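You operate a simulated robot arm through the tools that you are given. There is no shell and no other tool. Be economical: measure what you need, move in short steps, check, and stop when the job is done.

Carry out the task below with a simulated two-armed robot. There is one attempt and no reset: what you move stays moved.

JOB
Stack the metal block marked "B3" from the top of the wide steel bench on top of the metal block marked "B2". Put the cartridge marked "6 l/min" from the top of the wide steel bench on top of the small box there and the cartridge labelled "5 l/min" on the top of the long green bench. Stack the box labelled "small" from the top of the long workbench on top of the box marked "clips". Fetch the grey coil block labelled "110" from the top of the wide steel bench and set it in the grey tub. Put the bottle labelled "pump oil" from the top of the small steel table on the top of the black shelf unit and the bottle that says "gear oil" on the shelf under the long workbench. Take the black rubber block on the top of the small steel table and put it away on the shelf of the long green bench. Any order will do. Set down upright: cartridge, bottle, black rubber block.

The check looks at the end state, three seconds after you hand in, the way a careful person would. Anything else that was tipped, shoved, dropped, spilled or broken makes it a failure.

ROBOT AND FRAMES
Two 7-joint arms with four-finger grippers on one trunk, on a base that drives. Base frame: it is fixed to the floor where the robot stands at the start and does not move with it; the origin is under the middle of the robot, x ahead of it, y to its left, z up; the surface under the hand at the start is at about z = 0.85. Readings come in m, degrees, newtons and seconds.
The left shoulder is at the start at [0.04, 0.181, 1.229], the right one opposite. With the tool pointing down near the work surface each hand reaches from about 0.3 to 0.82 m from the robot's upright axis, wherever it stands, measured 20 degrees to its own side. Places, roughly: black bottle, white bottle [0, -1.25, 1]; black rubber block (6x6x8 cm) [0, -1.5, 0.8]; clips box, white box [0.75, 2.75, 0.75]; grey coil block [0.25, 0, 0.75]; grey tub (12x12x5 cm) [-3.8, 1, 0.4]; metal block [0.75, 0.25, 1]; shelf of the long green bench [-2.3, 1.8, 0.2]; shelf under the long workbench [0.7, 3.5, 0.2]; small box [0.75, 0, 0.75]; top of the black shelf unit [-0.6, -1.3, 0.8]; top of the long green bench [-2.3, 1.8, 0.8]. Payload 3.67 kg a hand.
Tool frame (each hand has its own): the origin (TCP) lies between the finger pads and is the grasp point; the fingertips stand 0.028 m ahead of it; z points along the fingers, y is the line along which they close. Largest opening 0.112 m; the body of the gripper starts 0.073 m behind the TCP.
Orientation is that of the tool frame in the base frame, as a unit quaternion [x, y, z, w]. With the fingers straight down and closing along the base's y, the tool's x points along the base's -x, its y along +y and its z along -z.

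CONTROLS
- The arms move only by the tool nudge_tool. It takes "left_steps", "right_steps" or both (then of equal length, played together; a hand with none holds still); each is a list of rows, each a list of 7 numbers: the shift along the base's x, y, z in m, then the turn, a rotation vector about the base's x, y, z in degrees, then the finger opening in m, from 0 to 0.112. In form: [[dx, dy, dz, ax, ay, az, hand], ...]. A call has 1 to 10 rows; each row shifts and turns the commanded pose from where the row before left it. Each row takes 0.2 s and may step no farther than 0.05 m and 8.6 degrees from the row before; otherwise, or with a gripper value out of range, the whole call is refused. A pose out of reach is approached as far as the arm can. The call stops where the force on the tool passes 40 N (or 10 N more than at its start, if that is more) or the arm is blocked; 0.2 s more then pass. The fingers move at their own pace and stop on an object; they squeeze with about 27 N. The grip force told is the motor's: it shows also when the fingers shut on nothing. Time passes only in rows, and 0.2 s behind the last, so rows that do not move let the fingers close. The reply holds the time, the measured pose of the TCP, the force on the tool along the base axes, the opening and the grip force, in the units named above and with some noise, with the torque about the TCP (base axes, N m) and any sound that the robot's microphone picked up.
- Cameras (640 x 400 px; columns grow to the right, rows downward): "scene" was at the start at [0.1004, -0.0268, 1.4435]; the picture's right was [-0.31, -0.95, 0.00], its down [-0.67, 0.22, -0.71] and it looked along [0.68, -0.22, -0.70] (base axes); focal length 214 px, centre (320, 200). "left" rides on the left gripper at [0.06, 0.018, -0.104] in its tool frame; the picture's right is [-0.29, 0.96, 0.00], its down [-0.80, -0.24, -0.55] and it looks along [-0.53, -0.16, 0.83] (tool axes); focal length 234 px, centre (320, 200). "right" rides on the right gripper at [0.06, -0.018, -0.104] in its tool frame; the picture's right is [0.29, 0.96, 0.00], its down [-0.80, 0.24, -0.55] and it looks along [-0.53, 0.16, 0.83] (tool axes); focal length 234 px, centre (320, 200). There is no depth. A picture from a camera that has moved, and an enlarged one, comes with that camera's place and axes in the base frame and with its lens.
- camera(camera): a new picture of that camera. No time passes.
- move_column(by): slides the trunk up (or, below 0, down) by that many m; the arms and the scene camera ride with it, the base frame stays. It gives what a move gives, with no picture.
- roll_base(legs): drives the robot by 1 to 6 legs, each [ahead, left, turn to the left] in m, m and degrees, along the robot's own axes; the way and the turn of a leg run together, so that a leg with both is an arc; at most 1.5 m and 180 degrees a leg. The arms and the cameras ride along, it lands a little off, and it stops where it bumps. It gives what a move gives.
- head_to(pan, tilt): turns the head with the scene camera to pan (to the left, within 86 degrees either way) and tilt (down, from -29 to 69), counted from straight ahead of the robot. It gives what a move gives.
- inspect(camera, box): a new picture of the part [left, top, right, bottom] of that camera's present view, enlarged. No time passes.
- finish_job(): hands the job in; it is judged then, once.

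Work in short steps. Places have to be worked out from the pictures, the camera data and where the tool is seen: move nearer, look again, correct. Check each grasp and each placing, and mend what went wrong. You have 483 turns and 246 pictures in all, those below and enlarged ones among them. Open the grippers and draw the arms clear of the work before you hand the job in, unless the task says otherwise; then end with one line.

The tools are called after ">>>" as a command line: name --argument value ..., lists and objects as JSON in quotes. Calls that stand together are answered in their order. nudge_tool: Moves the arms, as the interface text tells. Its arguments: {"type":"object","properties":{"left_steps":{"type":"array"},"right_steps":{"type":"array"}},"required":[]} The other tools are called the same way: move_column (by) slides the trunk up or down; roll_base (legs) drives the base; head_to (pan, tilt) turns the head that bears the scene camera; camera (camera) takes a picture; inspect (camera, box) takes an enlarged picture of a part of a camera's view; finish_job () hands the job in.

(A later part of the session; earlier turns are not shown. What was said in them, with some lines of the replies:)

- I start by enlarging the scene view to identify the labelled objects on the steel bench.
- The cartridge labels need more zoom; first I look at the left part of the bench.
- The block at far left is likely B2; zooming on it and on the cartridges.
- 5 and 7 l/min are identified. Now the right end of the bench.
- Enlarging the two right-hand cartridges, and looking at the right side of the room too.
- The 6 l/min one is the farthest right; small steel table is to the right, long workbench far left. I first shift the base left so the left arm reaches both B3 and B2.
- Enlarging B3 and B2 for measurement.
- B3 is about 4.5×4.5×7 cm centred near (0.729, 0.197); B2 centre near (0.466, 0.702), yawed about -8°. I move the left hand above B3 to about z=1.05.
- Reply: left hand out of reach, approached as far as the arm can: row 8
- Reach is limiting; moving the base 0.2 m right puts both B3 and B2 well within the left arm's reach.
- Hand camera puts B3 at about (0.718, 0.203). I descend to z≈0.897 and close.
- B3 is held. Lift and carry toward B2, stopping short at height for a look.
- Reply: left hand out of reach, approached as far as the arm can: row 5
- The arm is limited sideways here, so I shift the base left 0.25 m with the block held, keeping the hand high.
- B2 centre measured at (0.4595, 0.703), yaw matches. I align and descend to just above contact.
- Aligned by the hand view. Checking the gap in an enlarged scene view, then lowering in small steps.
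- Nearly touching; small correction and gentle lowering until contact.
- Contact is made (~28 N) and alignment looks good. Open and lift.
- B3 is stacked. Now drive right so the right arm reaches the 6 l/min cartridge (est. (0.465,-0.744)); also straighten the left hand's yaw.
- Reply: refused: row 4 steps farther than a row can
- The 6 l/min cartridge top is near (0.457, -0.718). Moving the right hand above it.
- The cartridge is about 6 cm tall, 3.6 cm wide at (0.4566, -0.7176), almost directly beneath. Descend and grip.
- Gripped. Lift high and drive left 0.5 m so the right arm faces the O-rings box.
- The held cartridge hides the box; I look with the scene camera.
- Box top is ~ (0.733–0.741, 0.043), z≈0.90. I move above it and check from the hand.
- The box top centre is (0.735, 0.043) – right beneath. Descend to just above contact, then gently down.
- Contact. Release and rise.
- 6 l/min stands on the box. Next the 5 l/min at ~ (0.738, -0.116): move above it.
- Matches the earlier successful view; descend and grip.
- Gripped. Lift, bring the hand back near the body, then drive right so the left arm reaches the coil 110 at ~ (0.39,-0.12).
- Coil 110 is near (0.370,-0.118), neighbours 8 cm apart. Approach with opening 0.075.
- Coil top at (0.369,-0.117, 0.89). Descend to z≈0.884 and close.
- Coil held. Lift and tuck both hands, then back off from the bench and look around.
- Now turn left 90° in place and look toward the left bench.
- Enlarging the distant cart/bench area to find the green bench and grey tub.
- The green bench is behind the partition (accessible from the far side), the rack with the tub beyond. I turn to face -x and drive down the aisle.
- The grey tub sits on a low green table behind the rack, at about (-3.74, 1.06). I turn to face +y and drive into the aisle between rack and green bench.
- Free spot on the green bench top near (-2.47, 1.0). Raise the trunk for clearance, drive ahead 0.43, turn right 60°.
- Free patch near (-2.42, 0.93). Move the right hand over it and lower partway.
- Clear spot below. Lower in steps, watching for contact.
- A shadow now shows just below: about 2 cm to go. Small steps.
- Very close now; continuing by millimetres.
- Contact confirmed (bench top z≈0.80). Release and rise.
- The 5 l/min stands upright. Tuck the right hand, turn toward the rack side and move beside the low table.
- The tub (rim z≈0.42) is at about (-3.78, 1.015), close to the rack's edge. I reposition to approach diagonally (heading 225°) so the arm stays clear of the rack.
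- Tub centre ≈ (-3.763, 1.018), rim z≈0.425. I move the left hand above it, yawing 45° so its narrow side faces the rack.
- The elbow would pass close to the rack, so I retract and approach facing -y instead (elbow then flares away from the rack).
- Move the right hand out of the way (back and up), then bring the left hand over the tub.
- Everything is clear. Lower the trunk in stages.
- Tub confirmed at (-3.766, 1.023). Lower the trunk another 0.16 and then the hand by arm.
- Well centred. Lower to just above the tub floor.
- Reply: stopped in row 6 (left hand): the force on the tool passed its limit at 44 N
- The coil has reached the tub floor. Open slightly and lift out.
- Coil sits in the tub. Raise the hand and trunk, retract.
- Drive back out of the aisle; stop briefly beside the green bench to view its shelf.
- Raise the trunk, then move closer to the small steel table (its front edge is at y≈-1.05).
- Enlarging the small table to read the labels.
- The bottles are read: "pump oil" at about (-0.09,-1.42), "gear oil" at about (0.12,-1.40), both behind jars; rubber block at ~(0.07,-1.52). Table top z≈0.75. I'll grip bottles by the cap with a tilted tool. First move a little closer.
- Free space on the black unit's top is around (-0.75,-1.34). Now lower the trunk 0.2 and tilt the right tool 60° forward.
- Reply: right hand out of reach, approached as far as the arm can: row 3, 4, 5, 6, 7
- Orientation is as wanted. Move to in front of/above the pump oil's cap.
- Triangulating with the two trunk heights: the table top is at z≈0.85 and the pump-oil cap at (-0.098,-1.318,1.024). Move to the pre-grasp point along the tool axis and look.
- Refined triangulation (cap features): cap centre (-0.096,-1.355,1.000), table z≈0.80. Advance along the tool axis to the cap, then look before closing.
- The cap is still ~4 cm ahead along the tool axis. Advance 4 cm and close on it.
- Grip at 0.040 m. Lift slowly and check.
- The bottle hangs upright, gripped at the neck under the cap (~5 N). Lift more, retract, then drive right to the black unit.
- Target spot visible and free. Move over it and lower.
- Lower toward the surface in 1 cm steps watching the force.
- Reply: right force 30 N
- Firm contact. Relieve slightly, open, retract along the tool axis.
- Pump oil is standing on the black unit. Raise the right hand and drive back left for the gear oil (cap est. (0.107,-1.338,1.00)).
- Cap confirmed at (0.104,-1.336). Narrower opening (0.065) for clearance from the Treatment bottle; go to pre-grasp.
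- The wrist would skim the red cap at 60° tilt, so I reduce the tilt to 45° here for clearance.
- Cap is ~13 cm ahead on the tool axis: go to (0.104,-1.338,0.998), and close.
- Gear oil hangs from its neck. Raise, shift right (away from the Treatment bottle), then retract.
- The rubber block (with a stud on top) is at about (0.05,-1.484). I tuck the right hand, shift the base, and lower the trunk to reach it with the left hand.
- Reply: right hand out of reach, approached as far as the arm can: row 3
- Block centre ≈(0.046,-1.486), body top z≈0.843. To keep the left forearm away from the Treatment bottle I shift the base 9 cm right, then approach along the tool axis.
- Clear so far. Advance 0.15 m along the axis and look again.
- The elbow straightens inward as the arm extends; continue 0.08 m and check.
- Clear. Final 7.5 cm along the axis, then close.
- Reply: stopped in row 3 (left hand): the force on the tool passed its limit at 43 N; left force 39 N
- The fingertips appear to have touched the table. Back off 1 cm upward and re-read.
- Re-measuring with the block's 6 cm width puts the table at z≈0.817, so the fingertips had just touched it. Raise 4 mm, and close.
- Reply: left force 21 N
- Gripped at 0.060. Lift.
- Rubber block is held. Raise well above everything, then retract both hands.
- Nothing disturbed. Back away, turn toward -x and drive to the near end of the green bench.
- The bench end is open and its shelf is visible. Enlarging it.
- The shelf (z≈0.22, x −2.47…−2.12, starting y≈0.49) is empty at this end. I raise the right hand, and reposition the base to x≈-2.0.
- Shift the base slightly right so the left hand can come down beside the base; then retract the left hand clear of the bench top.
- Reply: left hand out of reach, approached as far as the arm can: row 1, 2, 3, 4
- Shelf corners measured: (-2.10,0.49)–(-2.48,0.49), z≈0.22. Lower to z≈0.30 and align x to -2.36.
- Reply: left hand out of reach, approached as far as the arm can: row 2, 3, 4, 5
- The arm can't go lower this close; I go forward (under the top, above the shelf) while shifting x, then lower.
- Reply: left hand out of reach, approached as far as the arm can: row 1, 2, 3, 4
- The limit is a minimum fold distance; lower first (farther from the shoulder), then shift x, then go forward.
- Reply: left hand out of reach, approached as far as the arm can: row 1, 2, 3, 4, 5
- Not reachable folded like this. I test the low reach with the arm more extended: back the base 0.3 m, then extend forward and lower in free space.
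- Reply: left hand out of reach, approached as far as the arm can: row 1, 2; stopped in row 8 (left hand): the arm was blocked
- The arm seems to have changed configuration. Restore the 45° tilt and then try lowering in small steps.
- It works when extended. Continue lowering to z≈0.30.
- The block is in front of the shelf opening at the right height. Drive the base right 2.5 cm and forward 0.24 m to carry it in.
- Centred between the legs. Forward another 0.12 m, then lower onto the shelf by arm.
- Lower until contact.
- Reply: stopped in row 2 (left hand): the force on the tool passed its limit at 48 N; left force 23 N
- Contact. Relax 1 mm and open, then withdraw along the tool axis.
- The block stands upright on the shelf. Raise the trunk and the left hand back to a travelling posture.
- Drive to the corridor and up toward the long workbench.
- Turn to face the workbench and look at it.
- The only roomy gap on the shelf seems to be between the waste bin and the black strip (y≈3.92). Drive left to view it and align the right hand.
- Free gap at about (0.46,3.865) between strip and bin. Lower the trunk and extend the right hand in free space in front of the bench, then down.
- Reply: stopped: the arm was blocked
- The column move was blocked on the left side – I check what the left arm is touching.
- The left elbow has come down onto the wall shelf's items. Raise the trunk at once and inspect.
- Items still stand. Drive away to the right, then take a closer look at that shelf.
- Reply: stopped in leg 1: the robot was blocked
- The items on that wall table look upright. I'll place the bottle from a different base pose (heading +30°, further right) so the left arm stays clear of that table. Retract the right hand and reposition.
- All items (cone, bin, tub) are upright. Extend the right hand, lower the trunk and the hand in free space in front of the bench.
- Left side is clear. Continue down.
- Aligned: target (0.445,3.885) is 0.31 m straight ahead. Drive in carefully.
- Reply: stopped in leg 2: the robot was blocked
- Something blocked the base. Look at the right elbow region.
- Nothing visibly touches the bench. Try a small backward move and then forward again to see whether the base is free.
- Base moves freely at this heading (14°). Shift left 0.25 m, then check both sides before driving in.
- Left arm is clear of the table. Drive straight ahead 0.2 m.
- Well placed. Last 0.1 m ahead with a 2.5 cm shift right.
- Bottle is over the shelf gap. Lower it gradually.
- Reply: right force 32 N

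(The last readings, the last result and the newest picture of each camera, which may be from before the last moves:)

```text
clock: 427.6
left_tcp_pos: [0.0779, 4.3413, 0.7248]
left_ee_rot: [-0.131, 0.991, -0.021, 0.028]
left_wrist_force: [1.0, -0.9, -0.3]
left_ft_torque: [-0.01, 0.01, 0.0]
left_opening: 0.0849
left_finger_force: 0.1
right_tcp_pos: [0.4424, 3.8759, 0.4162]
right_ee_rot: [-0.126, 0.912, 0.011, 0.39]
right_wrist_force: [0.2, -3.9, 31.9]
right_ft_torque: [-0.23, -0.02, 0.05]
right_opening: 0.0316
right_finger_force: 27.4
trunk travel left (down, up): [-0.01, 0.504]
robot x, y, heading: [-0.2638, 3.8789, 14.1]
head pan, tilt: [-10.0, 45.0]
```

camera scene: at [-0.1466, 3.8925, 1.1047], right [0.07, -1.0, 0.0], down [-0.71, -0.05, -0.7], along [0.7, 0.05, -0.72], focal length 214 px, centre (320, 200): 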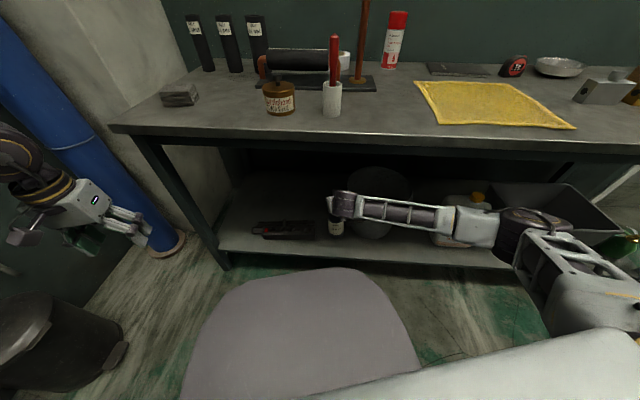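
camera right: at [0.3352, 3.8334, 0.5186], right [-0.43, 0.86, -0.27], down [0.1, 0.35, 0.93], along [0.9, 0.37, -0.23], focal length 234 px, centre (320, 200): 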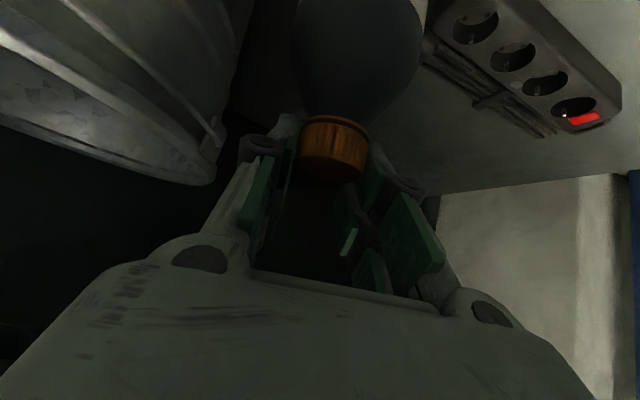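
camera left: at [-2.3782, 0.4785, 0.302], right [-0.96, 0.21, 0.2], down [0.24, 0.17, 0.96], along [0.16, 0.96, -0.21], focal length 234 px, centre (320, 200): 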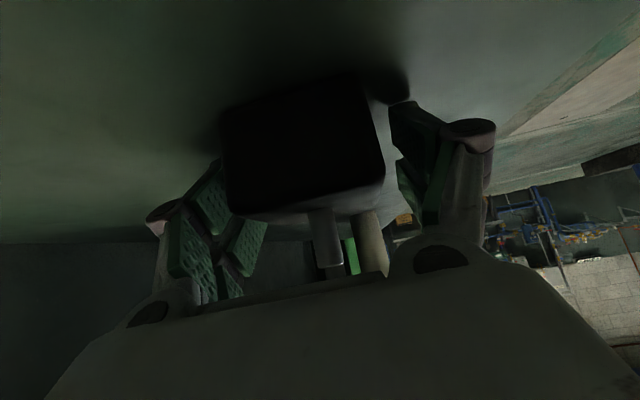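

Firm contact. Relieve, open, and check before withdrawing.

>>> nudge_tool --right_steps '[[0, 0, 0.003, 0, 0, 0, 0.02], [0, 0, 0, 0, 0, 0, 0.05], [0, 0, 0, 0, 0, 0, 0.075], [0, 0, 0, 0, 0, 0, 0.075]]'

>>> camera --camera "right"

```text
clock: 428.6
left_tcp_pos: [0.0788, 4.3404, 0.7245]
left_ee_rot: [-0.131, 0.991, -0.021, 0.026]
left_wrist_force: [0.5, -0.3, -0.2]
left_ft_torque: [0.01, -0.01, 0.02]
left_opening: 0.0849
left_finger_force: 0.1
right_tcp_pos: [0.4414, 3.8764, 0.4143]
right_ee_rot: [-0.126, 0.914, 0.012, 0.386]
right_wrist_force: [0.8, 0.6, -0.9]
right_ft_torque: [-0.03, 0.0, -0.03]
right_opening: 0.0751
right_finger_force: 0.0
trunk travel left (down, up): [-0.01, 0.504]
robot x, y, heading: [-0.2631, 3.8742, 14.1]
head pan, tilt: [-10.0, 45.0]
```

```text
61 pictures are left
camera right: at [0.3322, 3.8319, 0.4471], right [-0.42, 0.86, -0.28], down [0.09, 0.34, 0.94], along [0.9, 0.37, -0.22], focal length 234 px, centre (320, 200)
```

right: 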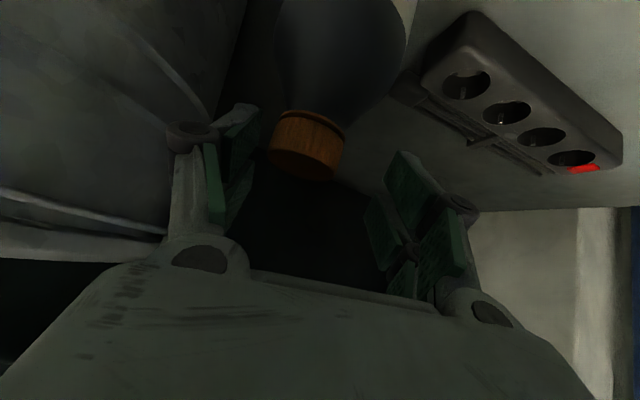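

Bottle stands on its own. Retract the hand along the tool axis first, then back the base out.

>>> nudge_tool --right_steps '[[-0.02, -0.005, 0.02, 0, 0, 0, 0.075], [-0.02, -0.005, 0.02, 0, 0, 0, 0.075], [-0.02, -0.005, 0.02, 0, 0, 0, 0.075], [-0.02, -0.005, 0.015, 0, 0, 0, 0.075], [0, 0, 0, 0, 0, 0, 0.075]]'

>>> camera --camera "right"

```text
clock: 429.8
left_tcp_pos: [0.0788, 4.3414, 0.7228]
left_ee_rot: [-0.131, 0.991, -0.021, 0.026]
left_wrist_force: [1.1, 0.0, 0.2]
left_ft_torque: [0.0, -0.01, 0.03]
left_opening: 0.0852
left_finger_force: 0.0
right_tcp_pos: [0.3601, 3.855, 0.4905]
right_ee_rot: [-0.126, 0.913, 0.011, 0.387]
right_wrist_force: [0.5, -0.8, -0.1]
right_ft_torque: [-0.01, 0.01, -0.01]
right_opening: 0.0749
right_finger_force: 0.1
trunk travel left (down, up): [-0.01, 0.504]
robot x, y, heading: [-0.2635, 3.8803, 13.9]
head pan, tilt: [-10.0, 45.0]
```

```text
60 pictures are left
camera right: at [0.2519, 3.8116, 0.5232], right [-0.42, 0.86, -0.28], down [0.09, 0.34, 0.94], along [0.9, 0.37, -0.22], focal length 234 px, centre (320, 200)
```

right: 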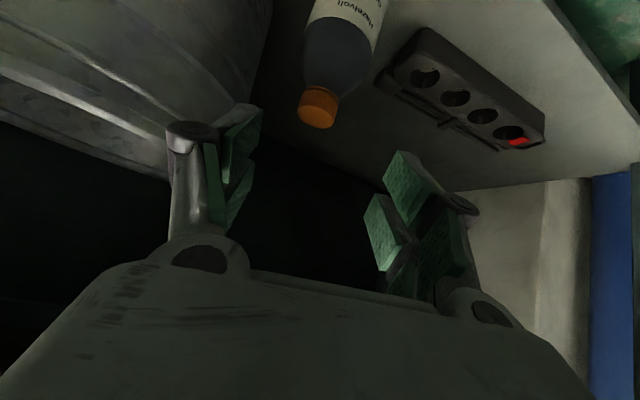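

Gear oil stands on the shelf. Back out and raise everything.

>>> roll_base --legs '[[-0.25, 0, 0]]'

>>> move_column --by 0.35

>>> nudge_tool --right_steps '[[0, 0, 0.045, 0, 0, 0, 0.075], [0, 0, 0.045, 0, 0, 0, 0.075], [0, 0, 0.045, 0, 0, 0, 0.075], [0, 0, 0.045, 0, 0, 0, 0.075], [0, 0, 0.045, 0, 0, 0, 0.075], [0, 0, 0.045, 0, 0, 0, 0.075]]'

>>> head_to --pan -25 --tilt 48

>>> camera --camera "scene"

```text
clock: 431.6
left_tcp_pos: [-0.1637, 4.2813, 0.7267]
left_ee_rot: [-0.131, 0.991, -0.022, 0.027]
left_wrist_force: [0.2, 0.6, 0.4]
left_ft_torque: [-0.01, 0.02, 0.0]
left_opening: 0.0852
left_finger_force: 0.0
right_tcp_pos: [0.1198, 3.795, 0.4928]
right_ee_rot: [-0.127, 0.913, 0.013, 0.387]
right_wrist_force: [-0.2, -1.0, 0.4]
right_ft_torque: [-0.02, 0.01, -0.02]
right_opening: 0.0752
right_finger_force: 0.1
trunk travel left (down, up): [-0.01, 0.504]
robot x, y, heading: [-0.5006, 3.8179, 14.0]
head pan, tilt: [-10.0, 45.0]
```

```text
clock: 435.1
left_tcp_pos: [-0.1571, 4.2836, 1.0673]
left_ee_rot: [-0.132, 0.991, -0.02, 0.021]
left_wrist_force: [0.6, -0.1, 0.2]
left_ft_torque: [0.0, 0.01, 0.03]
left_opening: 0.085
left_finger_force: 0.0
right_tcp_pos: [0.1247, 3.7973, 0.8334]
right_ee_rot: [-0.127, 0.915, 0.012, 0.383]
right_wrist_force: [0.0, 0.2, 0.5]
right_ft_torque: [-0.02, 0.01, -0.01]
right_opening: 0.0748
right_finger_force: 0.1
trunk travel left (down, up): [-0.36, 0.154]
robot x, y, heading: [-0.5029, 3.8225, 14.1]
head pan, tilt: [-10.0, 45.0]
```

```text
clock: 436.4
left_tcp_pos: [-0.1571, 4.2827, 1.0679]
left_ee_rot: [-0.131, 0.991, -0.022, 0.022]
left_wrist_force: [0.0, 0.4, -0.7]
left_ft_torque: [-0.01, -0.03, 0.02]
left_opening: 0.0848
left_finger_force: 0.0
right_tcp_pos: [0.1236, 3.7965, 1.1031]
right_ee_rot: [-0.128, 0.915, 0.011, 0.382]
right_wrist_force: [-0.2, -0.7, -0.5]
right_ft_torque: [0.02, -0.01, -0.02]
right_opening: 0.0752
right_finger_force: 0.1
trunk travel left (down, up): [-0.36, 0.154]
robot x, y, heading: [-0.5027, 3.8237, 14.1]
head pan, tilt: [-10.0, 45.0]
```

```text
clock: 437.2
left_tcp_pos: [-0.1569, 4.2825, 1.0678]
left_ee_rot: [-0.132, 0.991, -0.021, 0.022]
left_wrist_force: [0.2, -0.3, 0.5]
left_ft_torque: [-0.02, -0.02, 0.0]
left_opening: 0.0851
left_finger_force: 0.1
right_tcp_pos: [0.1247, 3.7967, 1.1044]
right_ee_rot: [-0.127, 0.915, 0.012, 0.381]
right_wrist_force: [0.0, -0.9, 1.3]
right_ft_torque: [0.0, 0.0, -0.01]
right_opening: 0.075
right_finger_force: 0.0
trunk travel left (down, up): [-0.36, 0.154]
robot x, y, heading: [-0.5015, 3.8193, 14.1]
head pan, tilt: [-25.0, 48.0]
```

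```text
59 pictures are left
camera scene: at [-0.4213, 3.8045, 1.4519], right [-0.19, -0.98, -0.01], down [-0.72, 0.14, -0.68], along [0.67, -0.12, -0.74], focal length 214 px, centre (320, 200)
```

scene: 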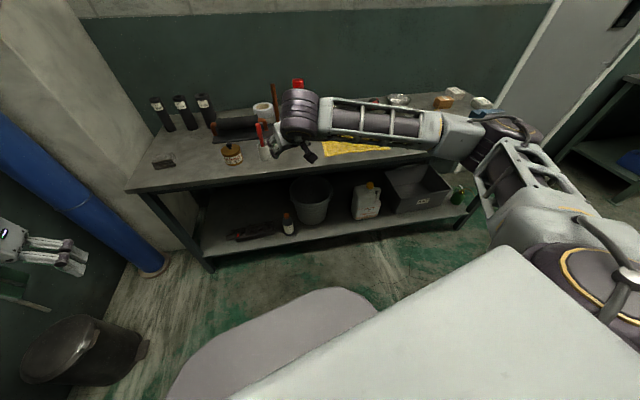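

Everything in order. Turn to heading 0 and drive right to the boxes.

>>> roll_base --legs '[[0, 0, -14], [0, -1.0, 0]]'

>>> head_to --pan 0 --tilt 42

>>> camera --camera "scene"

```text
clock: 443.4
left_tcp_pos: [-0.0511, 3.1918, 1.067]
left_ee_rot: [-0.01, 0.999, -0.024, 0.019]
left_wrist_force: [0.4, -0.1, 0.7]
left_ft_torque: [0.01, 0.01, 0.01]
left_opening: 0.085
left_finger_force: 0.1
right_tcp_pos: [0.1043, 2.6514, 1.1026]
right_ee_rot: [-0.015, 0.924, -0.035, 0.38]
right_wrist_force: [1.0, -0.2, 0.1]
right_ft_torque: [0.03, -0.03, 0.0]
right_opening: 0.0749
right_finger_force: 0.0
trunk travel left (down, up): [-0.36, 0.154]
robot x, y, heading: [-0.5006, 2.8251, 0.0]
head pan, tilt: [-25.0, 48.0]
```

```text
clock: 444.3
left_tcp_pos: [-0.0503, 3.192, 1.0661]
left_ee_rot: [-0.009, 1.0, -0.024, 0.018]
left_wrist_force: [0.4, 0.7, -0.1]
left_ft_torque: [-0.02, 0.01, -0.02]
left_opening: 0.0853
left_finger_force: 0.0
right_tcp_pos: [0.105, 2.6518, 1.1028]
right_ee_rot: [-0.015, 0.924, -0.034, 0.38]
right_wrist_force: [0.4, 1.2, 0.1]
right_ft_torque: [-0.03, 0.04, 0.0]
right_opening: 0.0748
right_finger_force: 0.1
trunk travel left (down, up): [-0.36, 0.154]
robot x, y, heading: [-0.5025, 2.8241, 0.1]
head pan, tilt: [0.0, 42.0]
```

```text
58 pictures are left
camera scene: at [-0.3943, 2.825, 1.4574], right [0.0, -1.0, 0.0], down [-0.67, 0.0, -0.74], along [0.74, 0.0, -0.67], focal length 214 px, centre (320, 200)
```

scene: 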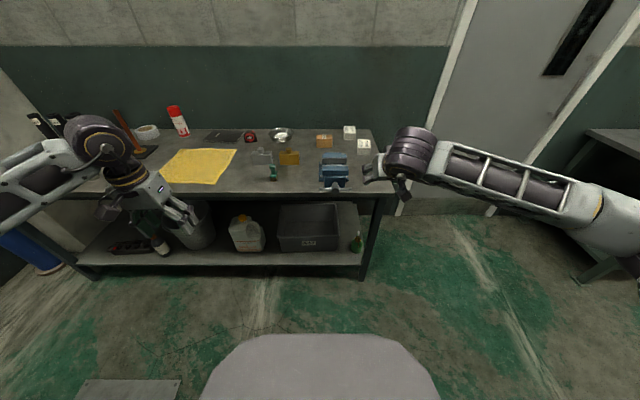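

>>> inspect --camera "scene" --box '[300, 115, 380, 165]'

```text
8.00 times, centred on (340, 140) of scene
camera zoom: at [-0.3943, 2.825, 1.4574], right [0.0, -1.0, 0.0], down [-0.67, 0.0, -0.74], along [0.74, 0.0, -0.67], focal length 1716 px, centre (160, 680)
```

zoom: 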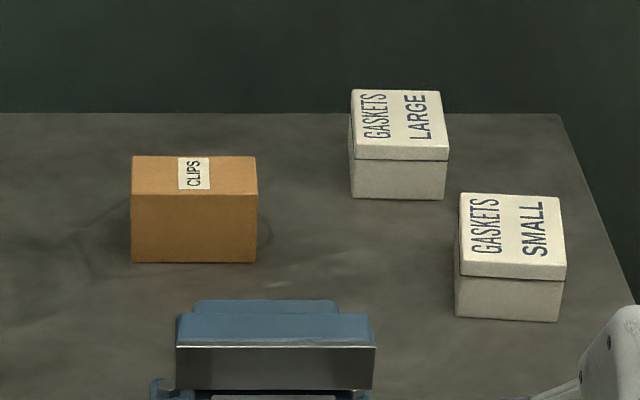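

Boxes identified: "CLIPS" (brown, top centre ≈(0.86,2.80)), "GASKETS SMALL" (top centre ≈(0.80,2.56)). Raise the left hand, correct the right tool's roll, tilt to 60°, then drive closer.

>>> nudge_tool --left_steps '[[0, 0, 0.04, 0, 0, 0, 0.085], [0, 0, 0.04, 0, 0, 0, 0.085], [0, 0, 0.04, 0, 0, 0, 0.085], [0, 0, 0, 0, 0, 0, 0.085]]' --right_steps '[[0, 0, 0.02, 4.2, 0, 0, 0.1], [0, 0, 0.02, 0, -7.6, 0, 0.1], [0, 0, 0.02, 0, -7.6, 0, 0.1], [0, 0, 0, 0, 0, 0, 0.1]]'

>>> roll_base --legs '[[0.4, 0, 0]]'

>>> camera --camera "right"

>>> camera --camera "scene"

```text
clock: 445.3
left_tcp_pos: [-0.0513, 3.1908, 1.1874]
left_ee_rot: [-0.01, 0.999, -0.024, 0.019]
left_wrist_force: [0.5, 0.6, 0.4]
left_ft_torque: [0.02, 0.01, -0.04]
left_opening: 0.0851
left_finger_force: 0.1
right_tcp_pos: [0.1041, 2.6517, 1.1614]
right_ee_rot: [-0.001, 0.866, -0.001, 0.5]
right_wrist_force: [0.6, 0.2, 0.2]
right_ft_torque: [-0.02, -0.02, 0.0]
right_opening: 0.1001
right_finger_force: 0.0
trunk travel left (down, up): [-0.36, 0.154]
robot x, y, heading: [-0.5013, 2.8256, -0.0]
head pan, tilt: [0.0, 42.0]
```

```text
clock: 447.9
left_tcp_pos: [0.348, 3.194, 1.1869]
left_ee_rot: [-0.011, 0.999, -0.024, 0.019]
left_wrist_force: [0.0, -0.6, 0.2]
left_ft_torque: [0.0, -0.01, -0.04]
left_opening: 0.085
left_finger_force: 0.0
right_tcp_pos: [0.5029, 2.6538, 1.1611]
right_ee_rot: [-0.001, 0.866, -0.001, 0.5]
right_wrist_force: [-0.6, 0.9, 0.6]
right_ft_torque: [0.02, 0.0, -0.01]
right_opening: 0.1002
right_finger_force: 0.1
trunk travel left (down, up): [-0.36, 0.154]
robot x, y, heading: [-0.1003, 2.8286, 0.4]
head pan, tilt: [0.0, 42.0]
```

```text
56 pictures are left
camera right: at [0.3844, 2.6346, 1.1632], right [-0.15, 0.96, -0.25], down [-0.08, 0.24, 0.97], along [0.99, 0.16, 0.04], focal length 234 px, centre (320, 200)
```

right: 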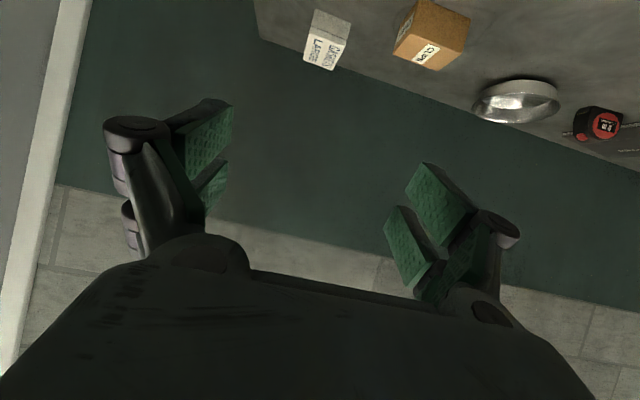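

```text
55 pictures are left
camera scene: at [0.0052, 2.8261, 1.4574], right [0.0, -1.0, 0.0], down [-0.67, 0.0, -0.74], along [0.74, 0.0, -0.67], focal length 214 px, centre (320, 200)
```

scene: 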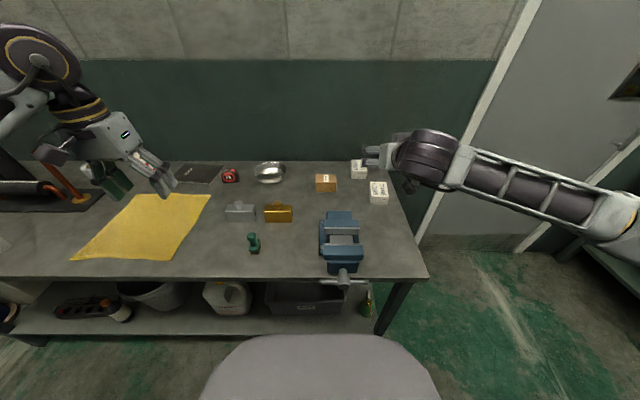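

>>> inspect --camera "scene" --box '[306, 150, 402, 214]'

```text
6.25 times, centred on (354, 182) of scene
camera zoom: at [0.0052, 2.8261, 1.4574], right [0.0, -1.0, 0.0], down [-0.67, 0.0, -0.74], along [0.74, 0.0, -0.67], focal length 1340 px, centre (108, 312)
```

zoom: 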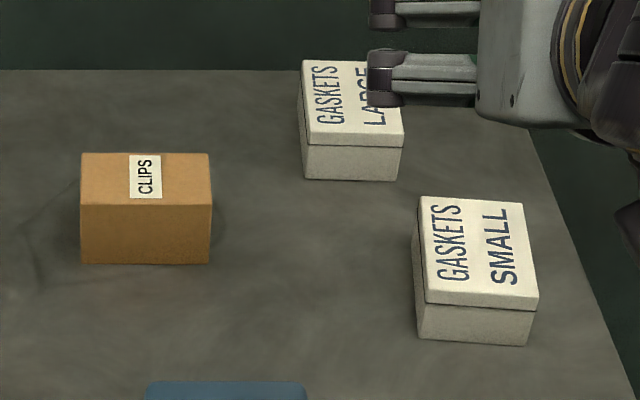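

Triangulation gives the bench at z≈0.85, "SMALL" box centre (0.694,2.582), top 0.892, yawed −8.5°, 7 cm wide; CLIPS top centre (0.754,2.80), z 0.908. Set tilt 45° and yaw −8.5°, move to pre-grasp.

>>> nudge_tool --right_steps '[[0.01, -0.01, 0.0, 0, 7.5, 0, 0.1], [0.01, -0.01, 0.0, 0, 7.5, 0, 0.1], [0.01, -0.01, -0.01, 0, 0, -8.4, 0.1], [0.02, -0.01, -0.03, 0, 0, 0, 0.1], [0.02, -0.01, -0.03, 0, 0, 0, 0.1], [0, 0, 0, 0, 0, 0, 0.1]]'

>>> camera --camera "right"

```text
clock: 449.3
left_tcp_pos: [0.3478, 3.1938, 1.186]
left_ee_rot: [-0.012, 0.999, -0.025, 0.019]
left_wrist_force: [0.7, -0.6, -0.2]
left_ft_torque: [-0.03, 0.01, -0.01]
left_opening: 0.0848
left_finger_force: 0.0
right_tcp_pos: [0.5742, 2.6044, 1.0922]
right_ee_rot: [0.066, 0.921, -0.029, 0.382]
right_wrist_force: [0.6, -0.5, -0.5]
right_ft_torque: [0.0, 0.01, 0.02]
right_opening: 0.1004
right_finger_force: 0.0
trunk travel left (down, up): [-0.36, 0.154]
robot x, y, heading: [-0.0983, 2.8275, 0.4]
head pan, tilt: [0.0, 42.0]
```

```text
53 pictures are left
camera right: at [0.4573, 2.6016, 1.1243], right [-0.06, 0.98, -0.21], down [0.21, 0.21, 0.95], along [0.98, 0.02, -0.21], focal length 234 px, centre (320, 200)
```

right: 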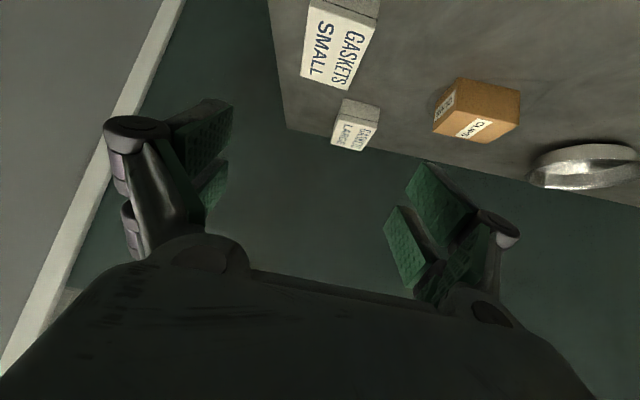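

Hand-camera confirms the position. Descend to the box.

>>> nudge_tool --right_steps '[[0.022, -0.0045, -0.039, 0, 0, 0, 0.1], [0.022, -0.0045, -0.039, 0, 0, 0, 0.1], [0.022, -0.0045, -0.039, 0, 0, 0, 0.1], [0.022, -0.0045, -0.039, 0, 0, 0, 0.1], [0, 0, 0, 0, 0, 0, 0.1]]'

>>> camera --camera "right"

```text
clock: 450.5
left_tcp_pos: [0.3473, 3.1939, 1.1873]
left_ee_rot: [-0.01, 1.0, -0.024, 0.018]
left_wrist_force: [-0.1, 1.2, 0.0]
left_ft_torque: [0.03, -0.03, 0.02]
left_opening: 0.085
left_finger_force: 0.1
right_tcp_pos: [0.6628, 2.5852, 0.9356]
right_ee_rot: [0.068, 0.921, -0.03, 0.381]
right_wrist_force: [-0.8, -0.5, -0.1]
right_ft_torque: [-0.05, -0.01, 0.01]
right_opening: 0.1002
right_finger_force: 0.1
trunk travel left (down, up): [-0.36, 0.154]
robot x, y, heading: [-0.0986, 2.8266, 0.4]
head pan, tilt: [0.0, 42.0]
```

```text
52 pictures are left
camera right: at [0.5453, 2.5842, 0.9681], right [-0.06, 0.98, -0.21], down [0.2, 0.21, 0.95], along [0.98, 0.02, -0.21], focal length 234 px, centre (320, 200)
```

right: 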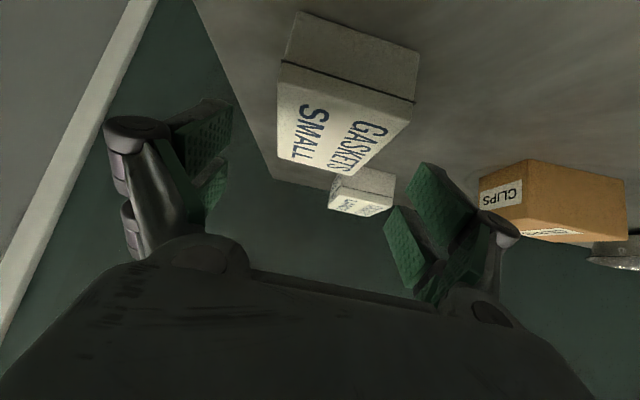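

Aligned. Final descent and close.

>>> nudge_tool --right_steps '[[0.014, -0.001, -0.022, 0, 0, 1, 0.1], [0.014, 0, -0.022, 0, 0, 1, 0.1], [0, 0, 0, 0, 0, 0, 0.1]]'

```text
clock: 451.3
left_tcp_pos: [0.3472, 3.193, 1.1856]
left_ee_rot: [-0.011, 0.999, -0.024, 0.019]
left_wrist_force: [0.3, 0.3, 0.0]
left_ft_torque: [0.02, 0.0, 0.01]
left_opening: 0.085
left_finger_force: 0.0
right_tcp_pos: [0.6908, 2.5848, 0.8913]
right_ee_rot: [0.05, 0.923, -0.021, 0.382]
right_wrist_force: [0.0, -0.4, -0.4]
right_ft_torque: [0.01, -0.02, -0.01]
right_opening: 0.1001
right_finger_force: 0.1
trunk travel left (down, up): [-0.36, 0.154]
robot x, y, heading: [-0.0999, 2.8264, 0.4]
head pan, tilt: [0.0, 42.0]
```

>>> nudge_tool --right_steps '[[0, 0, -0.005, 0, 0, 0, 0.1], [0, 0, 0, 0, 0, 0, 0.08], [0, 0, 0, 0, 0, 0, 0.06], [0, 0, 0, 0, 0, 0, 0.055], [0, 0, 0, 0, 0, 0, 0.055]]'

>>> camera --camera "right"

```text
clock: 452.5
left_tcp_pos: [0.348, 3.1938, 1.1879]
left_ee_rot: [-0.011, 0.999, -0.024, 0.018]
left_wrist_force: [0.2, -0.2, 0.2]
left_ft_torque: [0.02, 0.01, 0.02]
left_opening: 0.0851
left_finger_force: 0.0
right_tcp_pos: [0.6903, 2.5845, 0.8876]
right_ee_rot: [0.051, 0.923, -0.023, 0.381]
right_wrist_force: [0.1, -1.0, 0.1]
right_ft_torque: [0.02, 0.01, -0.01]
right_opening: 0.07
right_finger_force: 27.0
trunk travel left (down, up): [-0.36, 0.154]
robot x, y, heading: [-0.0989, 2.8286, 0.2]
head pan, tilt: [0.0, 42.0]
```

```text
51 pictures are left
camera right: at [0.5736, 2.5788, 0.9193], right [-0.1, 0.97, -0.21], down [0.2, 0.22, 0.95], along [0.98, 0.05, -0.21], focal length 234 px, centre (320, 200)
```

right: 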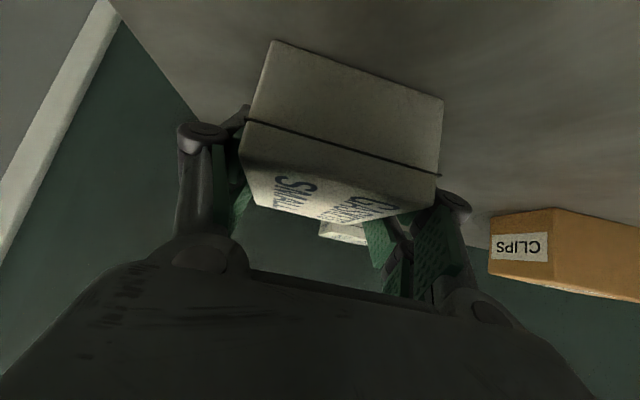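

Gripped at 0.070. Lift and check that lid and body come together.

>>> nudge_tool --right_steps '[[0, 0, 0.02, 0, 0, 0, 0.055], [0, 0, 0.03, 0, 0, 0, 0.055], [0, 0, 0.04, 0, 0, 0, 0.055], [0, 0, 0.04, 0, 0, 0, 0.055], [0, 0, 0, 0, 0, 0, 0.055]]'

>>> camera --camera "right"

>>> inspect --camera "scene" --box '[300, 110, 428, 214]'

```text
clock: 453.7
left_tcp_pos: [0.3491, 3.1935, 1.1857]
left_ee_rot: [-0.011, 0.999, -0.024, 0.018]
left_wrist_force: [0.1, -0.1, 0.0]
left_ft_torque: [0.01, -0.01, -0.05]
left_opening: 0.0851
left_finger_force: 0.0
right_tcp_pos: [0.6919, 2.5842, 1.0163]
right_ee_rot: [0.051, 0.923, -0.022, 0.381]
right_wrist_force: [0.9, 0.0, -1.7]
right_ft_torque: [0.03, 0.01, 0.0]
right_opening: 0.0697
right_finger_force: 27.4
trunk travel left (down, up): [-0.36, 0.154]
robot x, y, heading: [-0.0987, 2.8269, 0.1]
head pan, tilt: [0.0, 42.0]
```

```text
50 pictures are left
camera right: at [0.5736, 2.5794, 1.0486], right [-0.1, 0.97, -0.21], down [0.2, 0.22, 0.95], along [0.98, 0.05, -0.22], focal length 234 px, centre (320, 200)
```

right: 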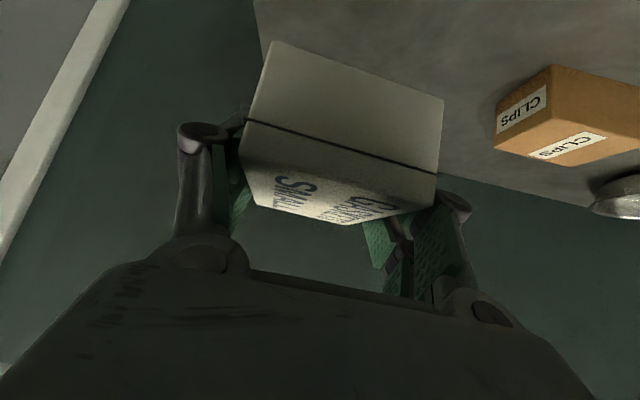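

```text
3.85 times, centred on (364, 162) of scene
camera zoom: at [0.0061, 2.8258, 1.4573], right [0.0, -1.0, 0.0], down [-0.67, 0.0, -0.74], along [0.74, 0.0, -0.67], focal length 825 px, centre (151, 346)
```

zoom: 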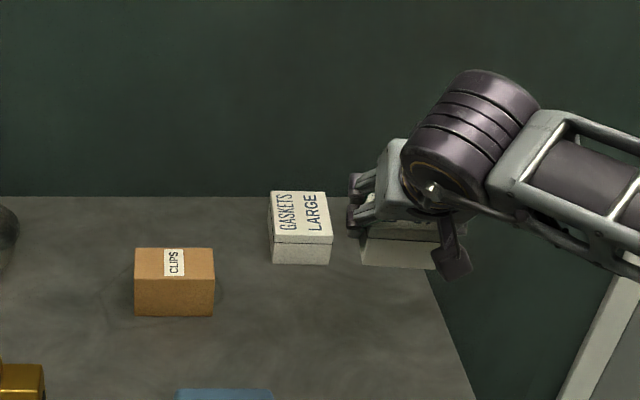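

Box held intact. Shift the base left 0.12 m and move above CLIPS, turning the yaw to 0.

>>> roll_base --legs '[[0, 0.12, 0]]'

>>> nudge_tool --right_steps '[[0.005, 0.03, 0.015, 0, 0, 3.2, 0.055], [0.005, 0.03, 0.015, 0, 0, 3.2, 0.055], [0.005, 0.02, 0.0, 0, 0, 0, 0.055], [0, 0, 0, 0, 0, 0, 0.055]]'

>>> inspect --camera "scene" --box '[300, 130, 428, 214]'

>>> camera --camera "right"

```text
clock: 454.9
left_tcp_pos: [0.3489, 3.3121, 1.1857]
left_ee_rot: [-0.009, 0.999, -0.024, 0.019]
left_wrist_force: [0.6, -0.8, -0.2]
left_ft_torque: [0.01, -0.01, 0.03]
left_opening: 0.0851
left_finger_force: 0.0
right_tcp_pos: [0.6893, 2.703, 1.0161]
right_ee_rot: [0.052, 0.922, -0.023, 0.382]
right_wrist_force: [-0.7, -0.8, -1.3]
right_ft_torque: [0.04, 0.0, -0.04]
right_opening: 0.0695
right_finger_force: 27.3
trunk travel left (down, up): [-0.36, 0.154]
robot x, y, heading: [-0.1002, 2.947, 0.2]
head pan, tilt: [0.0, 42.0]
```

```text
clock: 455.9
left_tcp_pos: [0.3476, 3.3109, 1.1879]
left_ee_rot: [-0.009, 1.0, -0.023, 0.019]
left_wrist_force: [0.2, 0.1, 0.5]
left_ft_torque: [0.05, 0.02, 0.02]
left_opening: 0.085
left_finger_force: 0.0
right_tcp_pos: [0.705, 2.7823, 1.0456]
right_ee_rot: [0.0, 0.924, -0.001, 0.382]
right_wrist_force: [0.4, -0.4, -1.1]
right_ft_torque: [0.01, 0.02, 0.0]
right_opening: 0.0699
right_finger_force: 26.7
trunk travel left (down, up): [-0.36, 0.154]
robot x, y, heading: [-0.1016, 2.9424, 0.2]
head pan, tilt: [0.0, 42.0]
```

```text
4.76 times, centred on (364, 172) of scene
camera zoom: at [0.0051, 2.944, 1.4574], right [0.0, -1.0, 0.0], down [-0.67, 0.0, -0.74], along [0.74, 0.0, -0.67], focal length 1021 px, centre (110, 333)
```

zoom: 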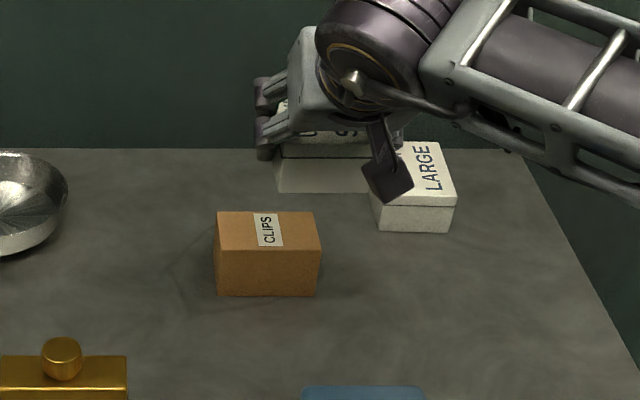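

```text
47 pictures are left
camera right: at [0.589, 2.7642, 1.0785], right [-0.2, 0.96, -0.21], down [0.17, 0.24, 0.95], along [0.96, 0.16, -0.22], focal length 234 px, centre (320, 200)
```

right: 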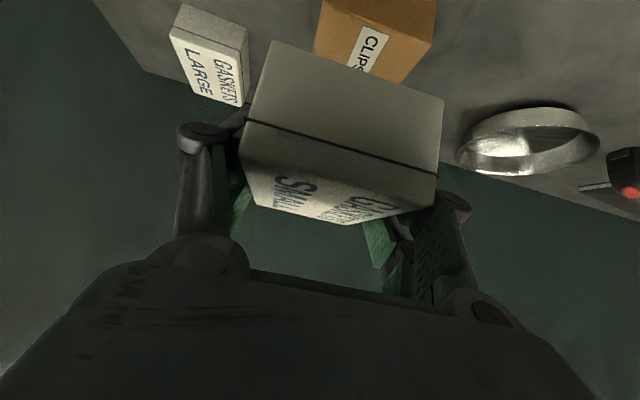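

CLIPS top centre ≈(0.750,2.802). Align over it and descend to ~1 cm above.

>>> nudge_tool --right_steps '[[0.036, 0.02, 0, 0, 0, 0, 0.055], [0, 0, -0.03, 0, 0, 0, 0.055], [0, 0, -0.03, 0, 0, 0, 0.055], [0, 0, -0.03, 0, 0, 0, 0.055], [0, 0, 0, 0, 0, 0, 0.055]]'

>>> inspect --camera "scene" --box '[300, 130, 428, 214]'

>>> camera --camera "right"

```text
clock: 457.1
left_tcp_pos: [0.3481, 3.3102, 1.1875]
left_ee_rot: [-0.009, 0.999, -0.024, 0.019]
left_wrist_force: [0.0, 0.0, -0.4]
left_ft_torque: [0.03, -0.01, 0.0]
left_opening: 0.0853
left_finger_force: 0.0
right_tcp_pos: [0.7391, 2.8025, 0.9568]
right_ee_rot: [-0.001, 0.924, 0.0, 0.383]
right_wrist_force: [-0.1, -0.2, -0.5]
right_ft_torque: [-0.01, -0.02, 0.02]
right_opening: 0.0698
right_finger_force: 26.9
trunk travel left (down, up): [-0.36, 0.154]
robot x, y, heading: [-0.1012, 2.9475, 0.1]
head pan, tilt: [0.0, 42.0]
```

```text
4.76 times, centred on (364, 172) of scene
camera zoom: at [0.0046, 2.9445, 1.4574], right [0.0, -1.0, 0.0], down [-0.67, 0.0, -0.74], along [0.74, 0.0, -0.67], focal length 1021 px, centre (110, 333)
```

zoom: 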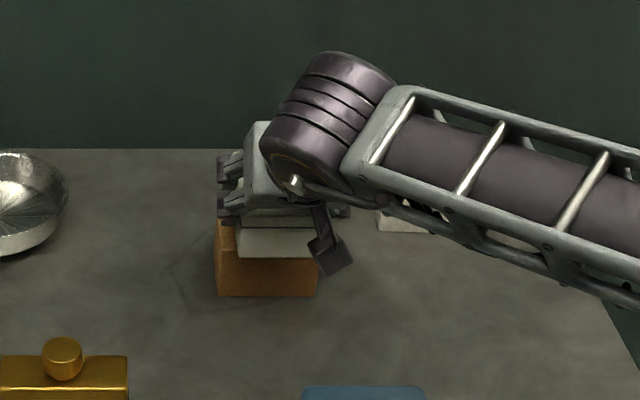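

```text
45 pictures are left
camera right: at [0.6234, 2.7844, 0.9889], right [-0.2, 0.96, -0.21], down [0.17, 0.24, 0.95], along [0.96, 0.16, -0.21], focal length 234 px, centre (320, 200)
```

right: 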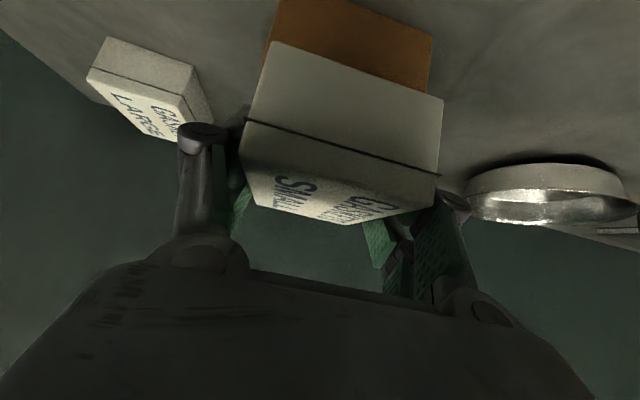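

Aligned. Lower gently to contact.

>>> nudge_tool --right_steps '[[0.002, 0, -0.005, 0, 0, 0, 0.055], [0, 0, -0.003, 0, 0, 0, 0.055], [0, 0, -0.002, 0, 0, 0, 0.055], [0, 0, 0, 0, 0, 0, 0.055]]'

>>> nudge_tool --right_steps '[[0, 0, -0.0015, 0, 0, 0, 0.055], [0, 0, -0.0015, 0, 0, 0, 0.055], [0, 0, 0, 0, 0, 0, 0.055]]'

```text
clock: 458.1
left_tcp_pos: [0.3489, 3.3115, 1.1869]
left_ee_rot: [-0.009, 0.999, -0.024, 0.019]
left_wrist_force: [-0.7, -1.4, -0.5]
left_ft_torque: [-0.01, 0.02, 0.0]
left_opening: 0.0848
left_finger_force: 0.0
right_tcp_pos: [0.742, 2.8032, 0.9461]
right_ee_rot: [0.0, 0.924, -0.002, 0.382]
right_wrist_force: [0.1, -0.5, -1.9]
right_ft_torque: [0.01, 0.03, 0.02]
right_opening: 0.0699
right_finger_force: 27.1
trunk travel left (down, up): [-0.36, 0.154]
robot x, y, heading: [-0.1011, 2.947, 0.2]
head pan, tilt: [0.0, 42.0]
```

```text
clock: 458.9
left_tcp_pos: [0.3487, 3.3127, 1.1856]
left_ee_rot: [-0.009, 1.0, -0.024, 0.019]
left_wrist_force: [-0.4, 0.2, -0.1]
left_ft_torque: [-0.02, 0.01, 0.01]
left_opening: 0.085
left_finger_force: 0.1
right_tcp_pos: [0.7427, 2.8025, 0.9435]
right_ee_rot: [0.0, 0.924, -0.001, 0.382]
right_wrist_force: [-0.3, 0.2, -1.0]
right_ft_torque: [0.0, 0.03, 0.03]
right_opening: 0.0698
right_finger_force: 26.9
trunk travel left (down, up): [-0.36, 0.154]
robot x, y, heading: [-0.1039, 2.9483, 0.0]
head pan, tilt: [0.0, 42.0]
```

>>> nudge_tool --right_steps '[[0, 0, -0.0015, 0, 0, 0, 0.055], [0, 0, -0.0015, 0, 0, 0, 0.055], [0, 0, 0, 0, 0, 0, 0.055]]'

>>> inspect --camera "scene" --box '[320, 160, 384, 214]'

```text
clock: 459.7
left_tcp_pos: [0.3487, 3.3117, 1.1865]
left_ee_rot: [-0.009, 0.999, -0.024, 0.019]
left_wrist_force: [0.1, 0.4, 0.6]
left_ft_torque: [0.02, -0.02, -0.01]
left_opening: 0.0852
left_finger_force: 0.1
right_tcp_pos: [0.7425, 2.8021, 0.941]
right_ee_rot: [0.0, 0.924, -0.001, 0.383]
right_wrist_force: [0.6, -0.7, 4.8]
right_ft_torque: [0.23, 0.06, -0.04]
right_opening: 0.0696
right_finger_force: 26.8
trunk travel left (down, up): [-0.36, 0.154]
robot x, y, heading: [-0.1058, 2.9461, 0.2]
head pan, tilt: [0.0, 42.0]
```

```text
7.41 times, centred on (352, 187) of scene
camera zoom: at [0.0044, 2.9451, 1.4575], right [0.0, -1.0, 0.0], down [-0.67, 0.0, -0.74], along [0.74, 0.0, -0.67], focal length 1589 px, centre (83, 296)
```

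zoom: 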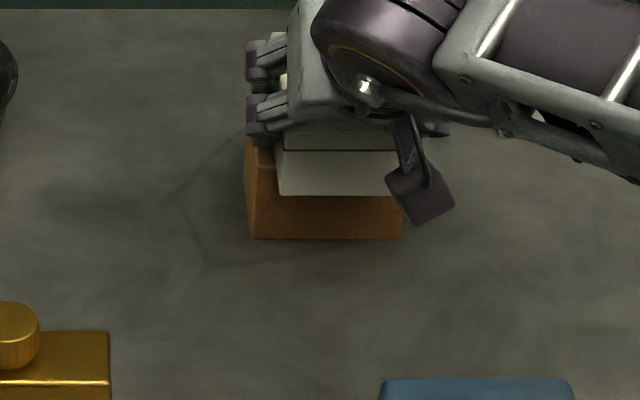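

Contact made and the boxes are aligned. Open and withdraw along the tool axis.

>>> nudge_tool --right_steps '[[0, 0, 0.0005, 0, 0, 0, 0.075], [0, 0, 0, 0, 0, 0, 0.095], [0, 0, 0, 0, 0, 0, 0.1], [-0.015, 0, 0.02, 0, 0, 0, 0.1], [-0.025, 0, 0.03, 0, 0, 0, 0.1], [-0.025, 0, 0.035, 0, 0, 0, 0.1], [-0.025, 0, 0.035, 0, 0, 0, 0.1], [0, 0, 0, 0, 0, 0, 0.1]]'

>>> inspect --camera "scene" --box '[300, 130, 428, 214]'

>>> camera --camera "right"

```text
clock: 461.5
left_tcp_pos: [0.3493, 3.3112, 1.1851]
left_ee_rot: [-0.009, 0.999, -0.025, 0.017]
left_wrist_force: [-0.1, -0.2, -0.5]
left_ft_torque: [0.0, 0.01, 0.02]
left_opening: 0.0853
left_finger_force: 0.1
right_tcp_pos: [0.654, 2.8023, 1.0609]
right_ee_rot: [0.0, 0.924, -0.002, 0.382]
right_wrist_force: [0.9, -0.5, 0.6]
right_ft_torque: [0.02, 0.02, 0.0]
right_opening: 0.1003
right_finger_force: 0.1
trunk travel left (down, up): [-0.36, 0.154]
robot x, y, heading: [-0.0995, 2.9432, 0.2]
head pan, tilt: [0.0, 42.0]
```

```text
4.76 times, centred on (364, 172) of scene
camera zoom: at [0.006, 2.9452, 1.4573], right [0.0, -1.0, 0.0], down [-0.67, 0.0, -0.74], along [0.74, 0.0, -0.67], focal length 1021 px, centre (110, 333)
```

zoom: 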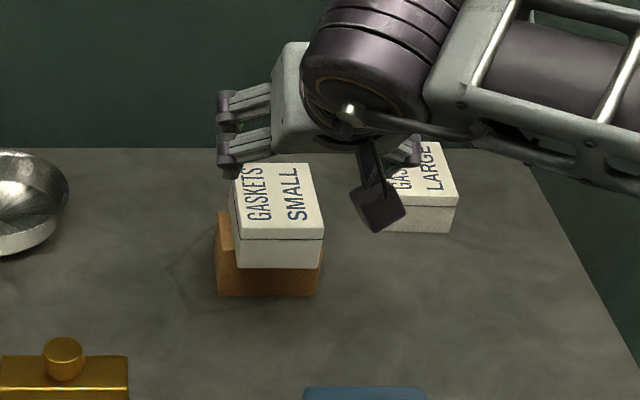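

```text
42 pictures are left
camera right: at [0.5377, 2.7845, 1.0925], right [-0.2, 0.96, -0.21], down [0.17, 0.24, 0.95], along [0.96, 0.16, -0.22], focal length 234 px, centre (320, 200)
```

right: 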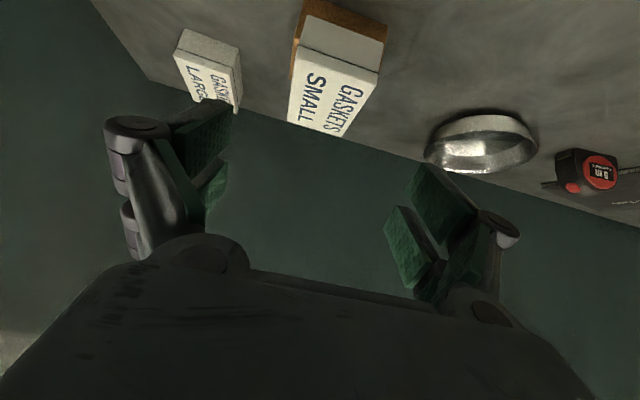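

Box stacked. Raise and retract, then return to the earlier viewpoint (-0.56,2.01, 89.4°) to compare the wall-table items with the earlier picture.

>>> nudge_tool --right_steps '[[-0.03, 0, 0.03, 0, 0, 0, 0.1], [-0.03, 0, 0.03, 0, 0, 0, 0.1], [-0.03, 0, 0.03, 0, 0, 0, 0.1]]'

>>> roll_base --legs '[[-0.46, 0, 0], [0, -0.935, 0], [0, 0, 89.2]]'

>>> head_to --pan -45 --tilt 35

>>> camera --camera "scene"

```text
clock: 462.3
left_tcp_pos: [0.3492, 3.312, 1.1861]
left_ee_rot: [-0.01, 0.999, -0.025, 0.019]
left_wrist_force: [-0.8, -0.3, 0.4]
left_ft_torque: [0.06, -0.02, 0.01]
left_opening: 0.0849
left_finger_force: 0.1
right_tcp_pos: [0.5602, 2.8035, 1.1517]
right_ee_rot: [0.0, 0.924, -0.001, 0.383]
right_wrist_force: [-0.7, -0.6, 0.4]
right_ft_torque: [-0.01, 0.01, 0.01]
right_opening: 0.1004
right_finger_force: 0.1
trunk travel left (down, up): [-0.36, 0.154]
robot x, y, heading: [-0.1011, 2.945, 0.0]
head pan, tilt: [0.0, 42.0]
```

```text
clock: 474.0
left_tcp_pos: [-0.923, 2.4571, 1.1865]
left_ee_rot: [0.711, -0.702, 0.004, -0.03]
left_wrist_force: [0.6, -0.2, -0.4]
left_ft_torque: [0.01, 0.01, 0.0]
left_opening: 0.085
left_finger_force: 0.0
right_tcp_pos: [-0.4119, 2.6672, 1.151]
right_ee_rot: [-0.651, 0.656, 0.268, 0.273]
right_wrist_force: [0.0, 0.0, -0.8]
right_ft_torque: [0.02, -0.02, -0.02]
right_opening: 0.0998
right_finger_force: 0.0
trunk travel left (down, up): [-0.36, 0.154]
robot x, y, heading: [-0.557, 2.0026, 90.1]
head pan, tilt: [0.0, 42.0]
```

```text
clock: 475.1
left_tcp_pos: [-0.9222, 2.4572, 1.1864]
left_ee_rot: [0.712, -0.702, 0.004, -0.03]
left_wrist_force: [0.1, 0.0, 0.2]
left_ft_torque: [0.03, 0.0, 0.04]
left_opening: 0.0848
left_finger_force: 0.0
right_tcp_pos: [-0.4127, 2.6687, 1.1518]
right_ee_rot: [-0.652, 0.655, 0.268, 0.271]
right_wrist_force: [0.2, -0.9, 0.2]
right_ft_torque: [-0.01, -0.01, 0.02]
right_opening: 0.1001
right_finger_force: 0.1
trunk travel left (down, up): [-0.36, 0.154]
robot x, y, heading: [-0.5601, 2.0071, 89.8]
head pan, tilt: [-45.0, 35.0]
```

```text
41 pictures are left
camera scene: at [-0.4948, 2.0861, 1.4679], right [0.71, -0.71, 0.0], down [-0.41, -0.4, -0.82], along [0.58, 0.58, -0.57], focal length 214 px, centre (320, 200)
```

scene: 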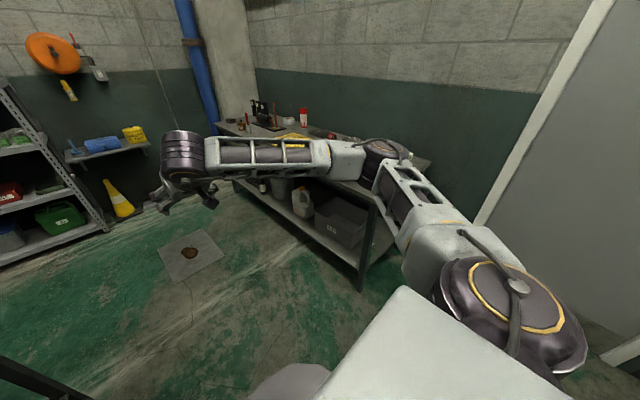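

Compared with the earlier picture, the cone, shelf items, blue box and yellow tub are where they were, and both hands are open and clear. I hand the job in.

>>> finish_job

```text
The job is handed in.
```

All the moves in the job are done and it is handed in. B3 is on B2. The 6 l/min cartridge stands on the O-rings box (I took that as the small box), and the 5 l/min cartridge on the long green bench. The small gaskets box is on the clips box, and the 110 coil is in the grey tub. The pump oil is on the black shelf unit, the gear oil on the shelf under the long workbench, and the rubber block on the green bench's shelf. My left elbow pressed down once on the wall table beyond the long workbench; in pictures afterwards its items, the cone and the bin were upright, and the items and cone sat where they were before to within a few pixels.
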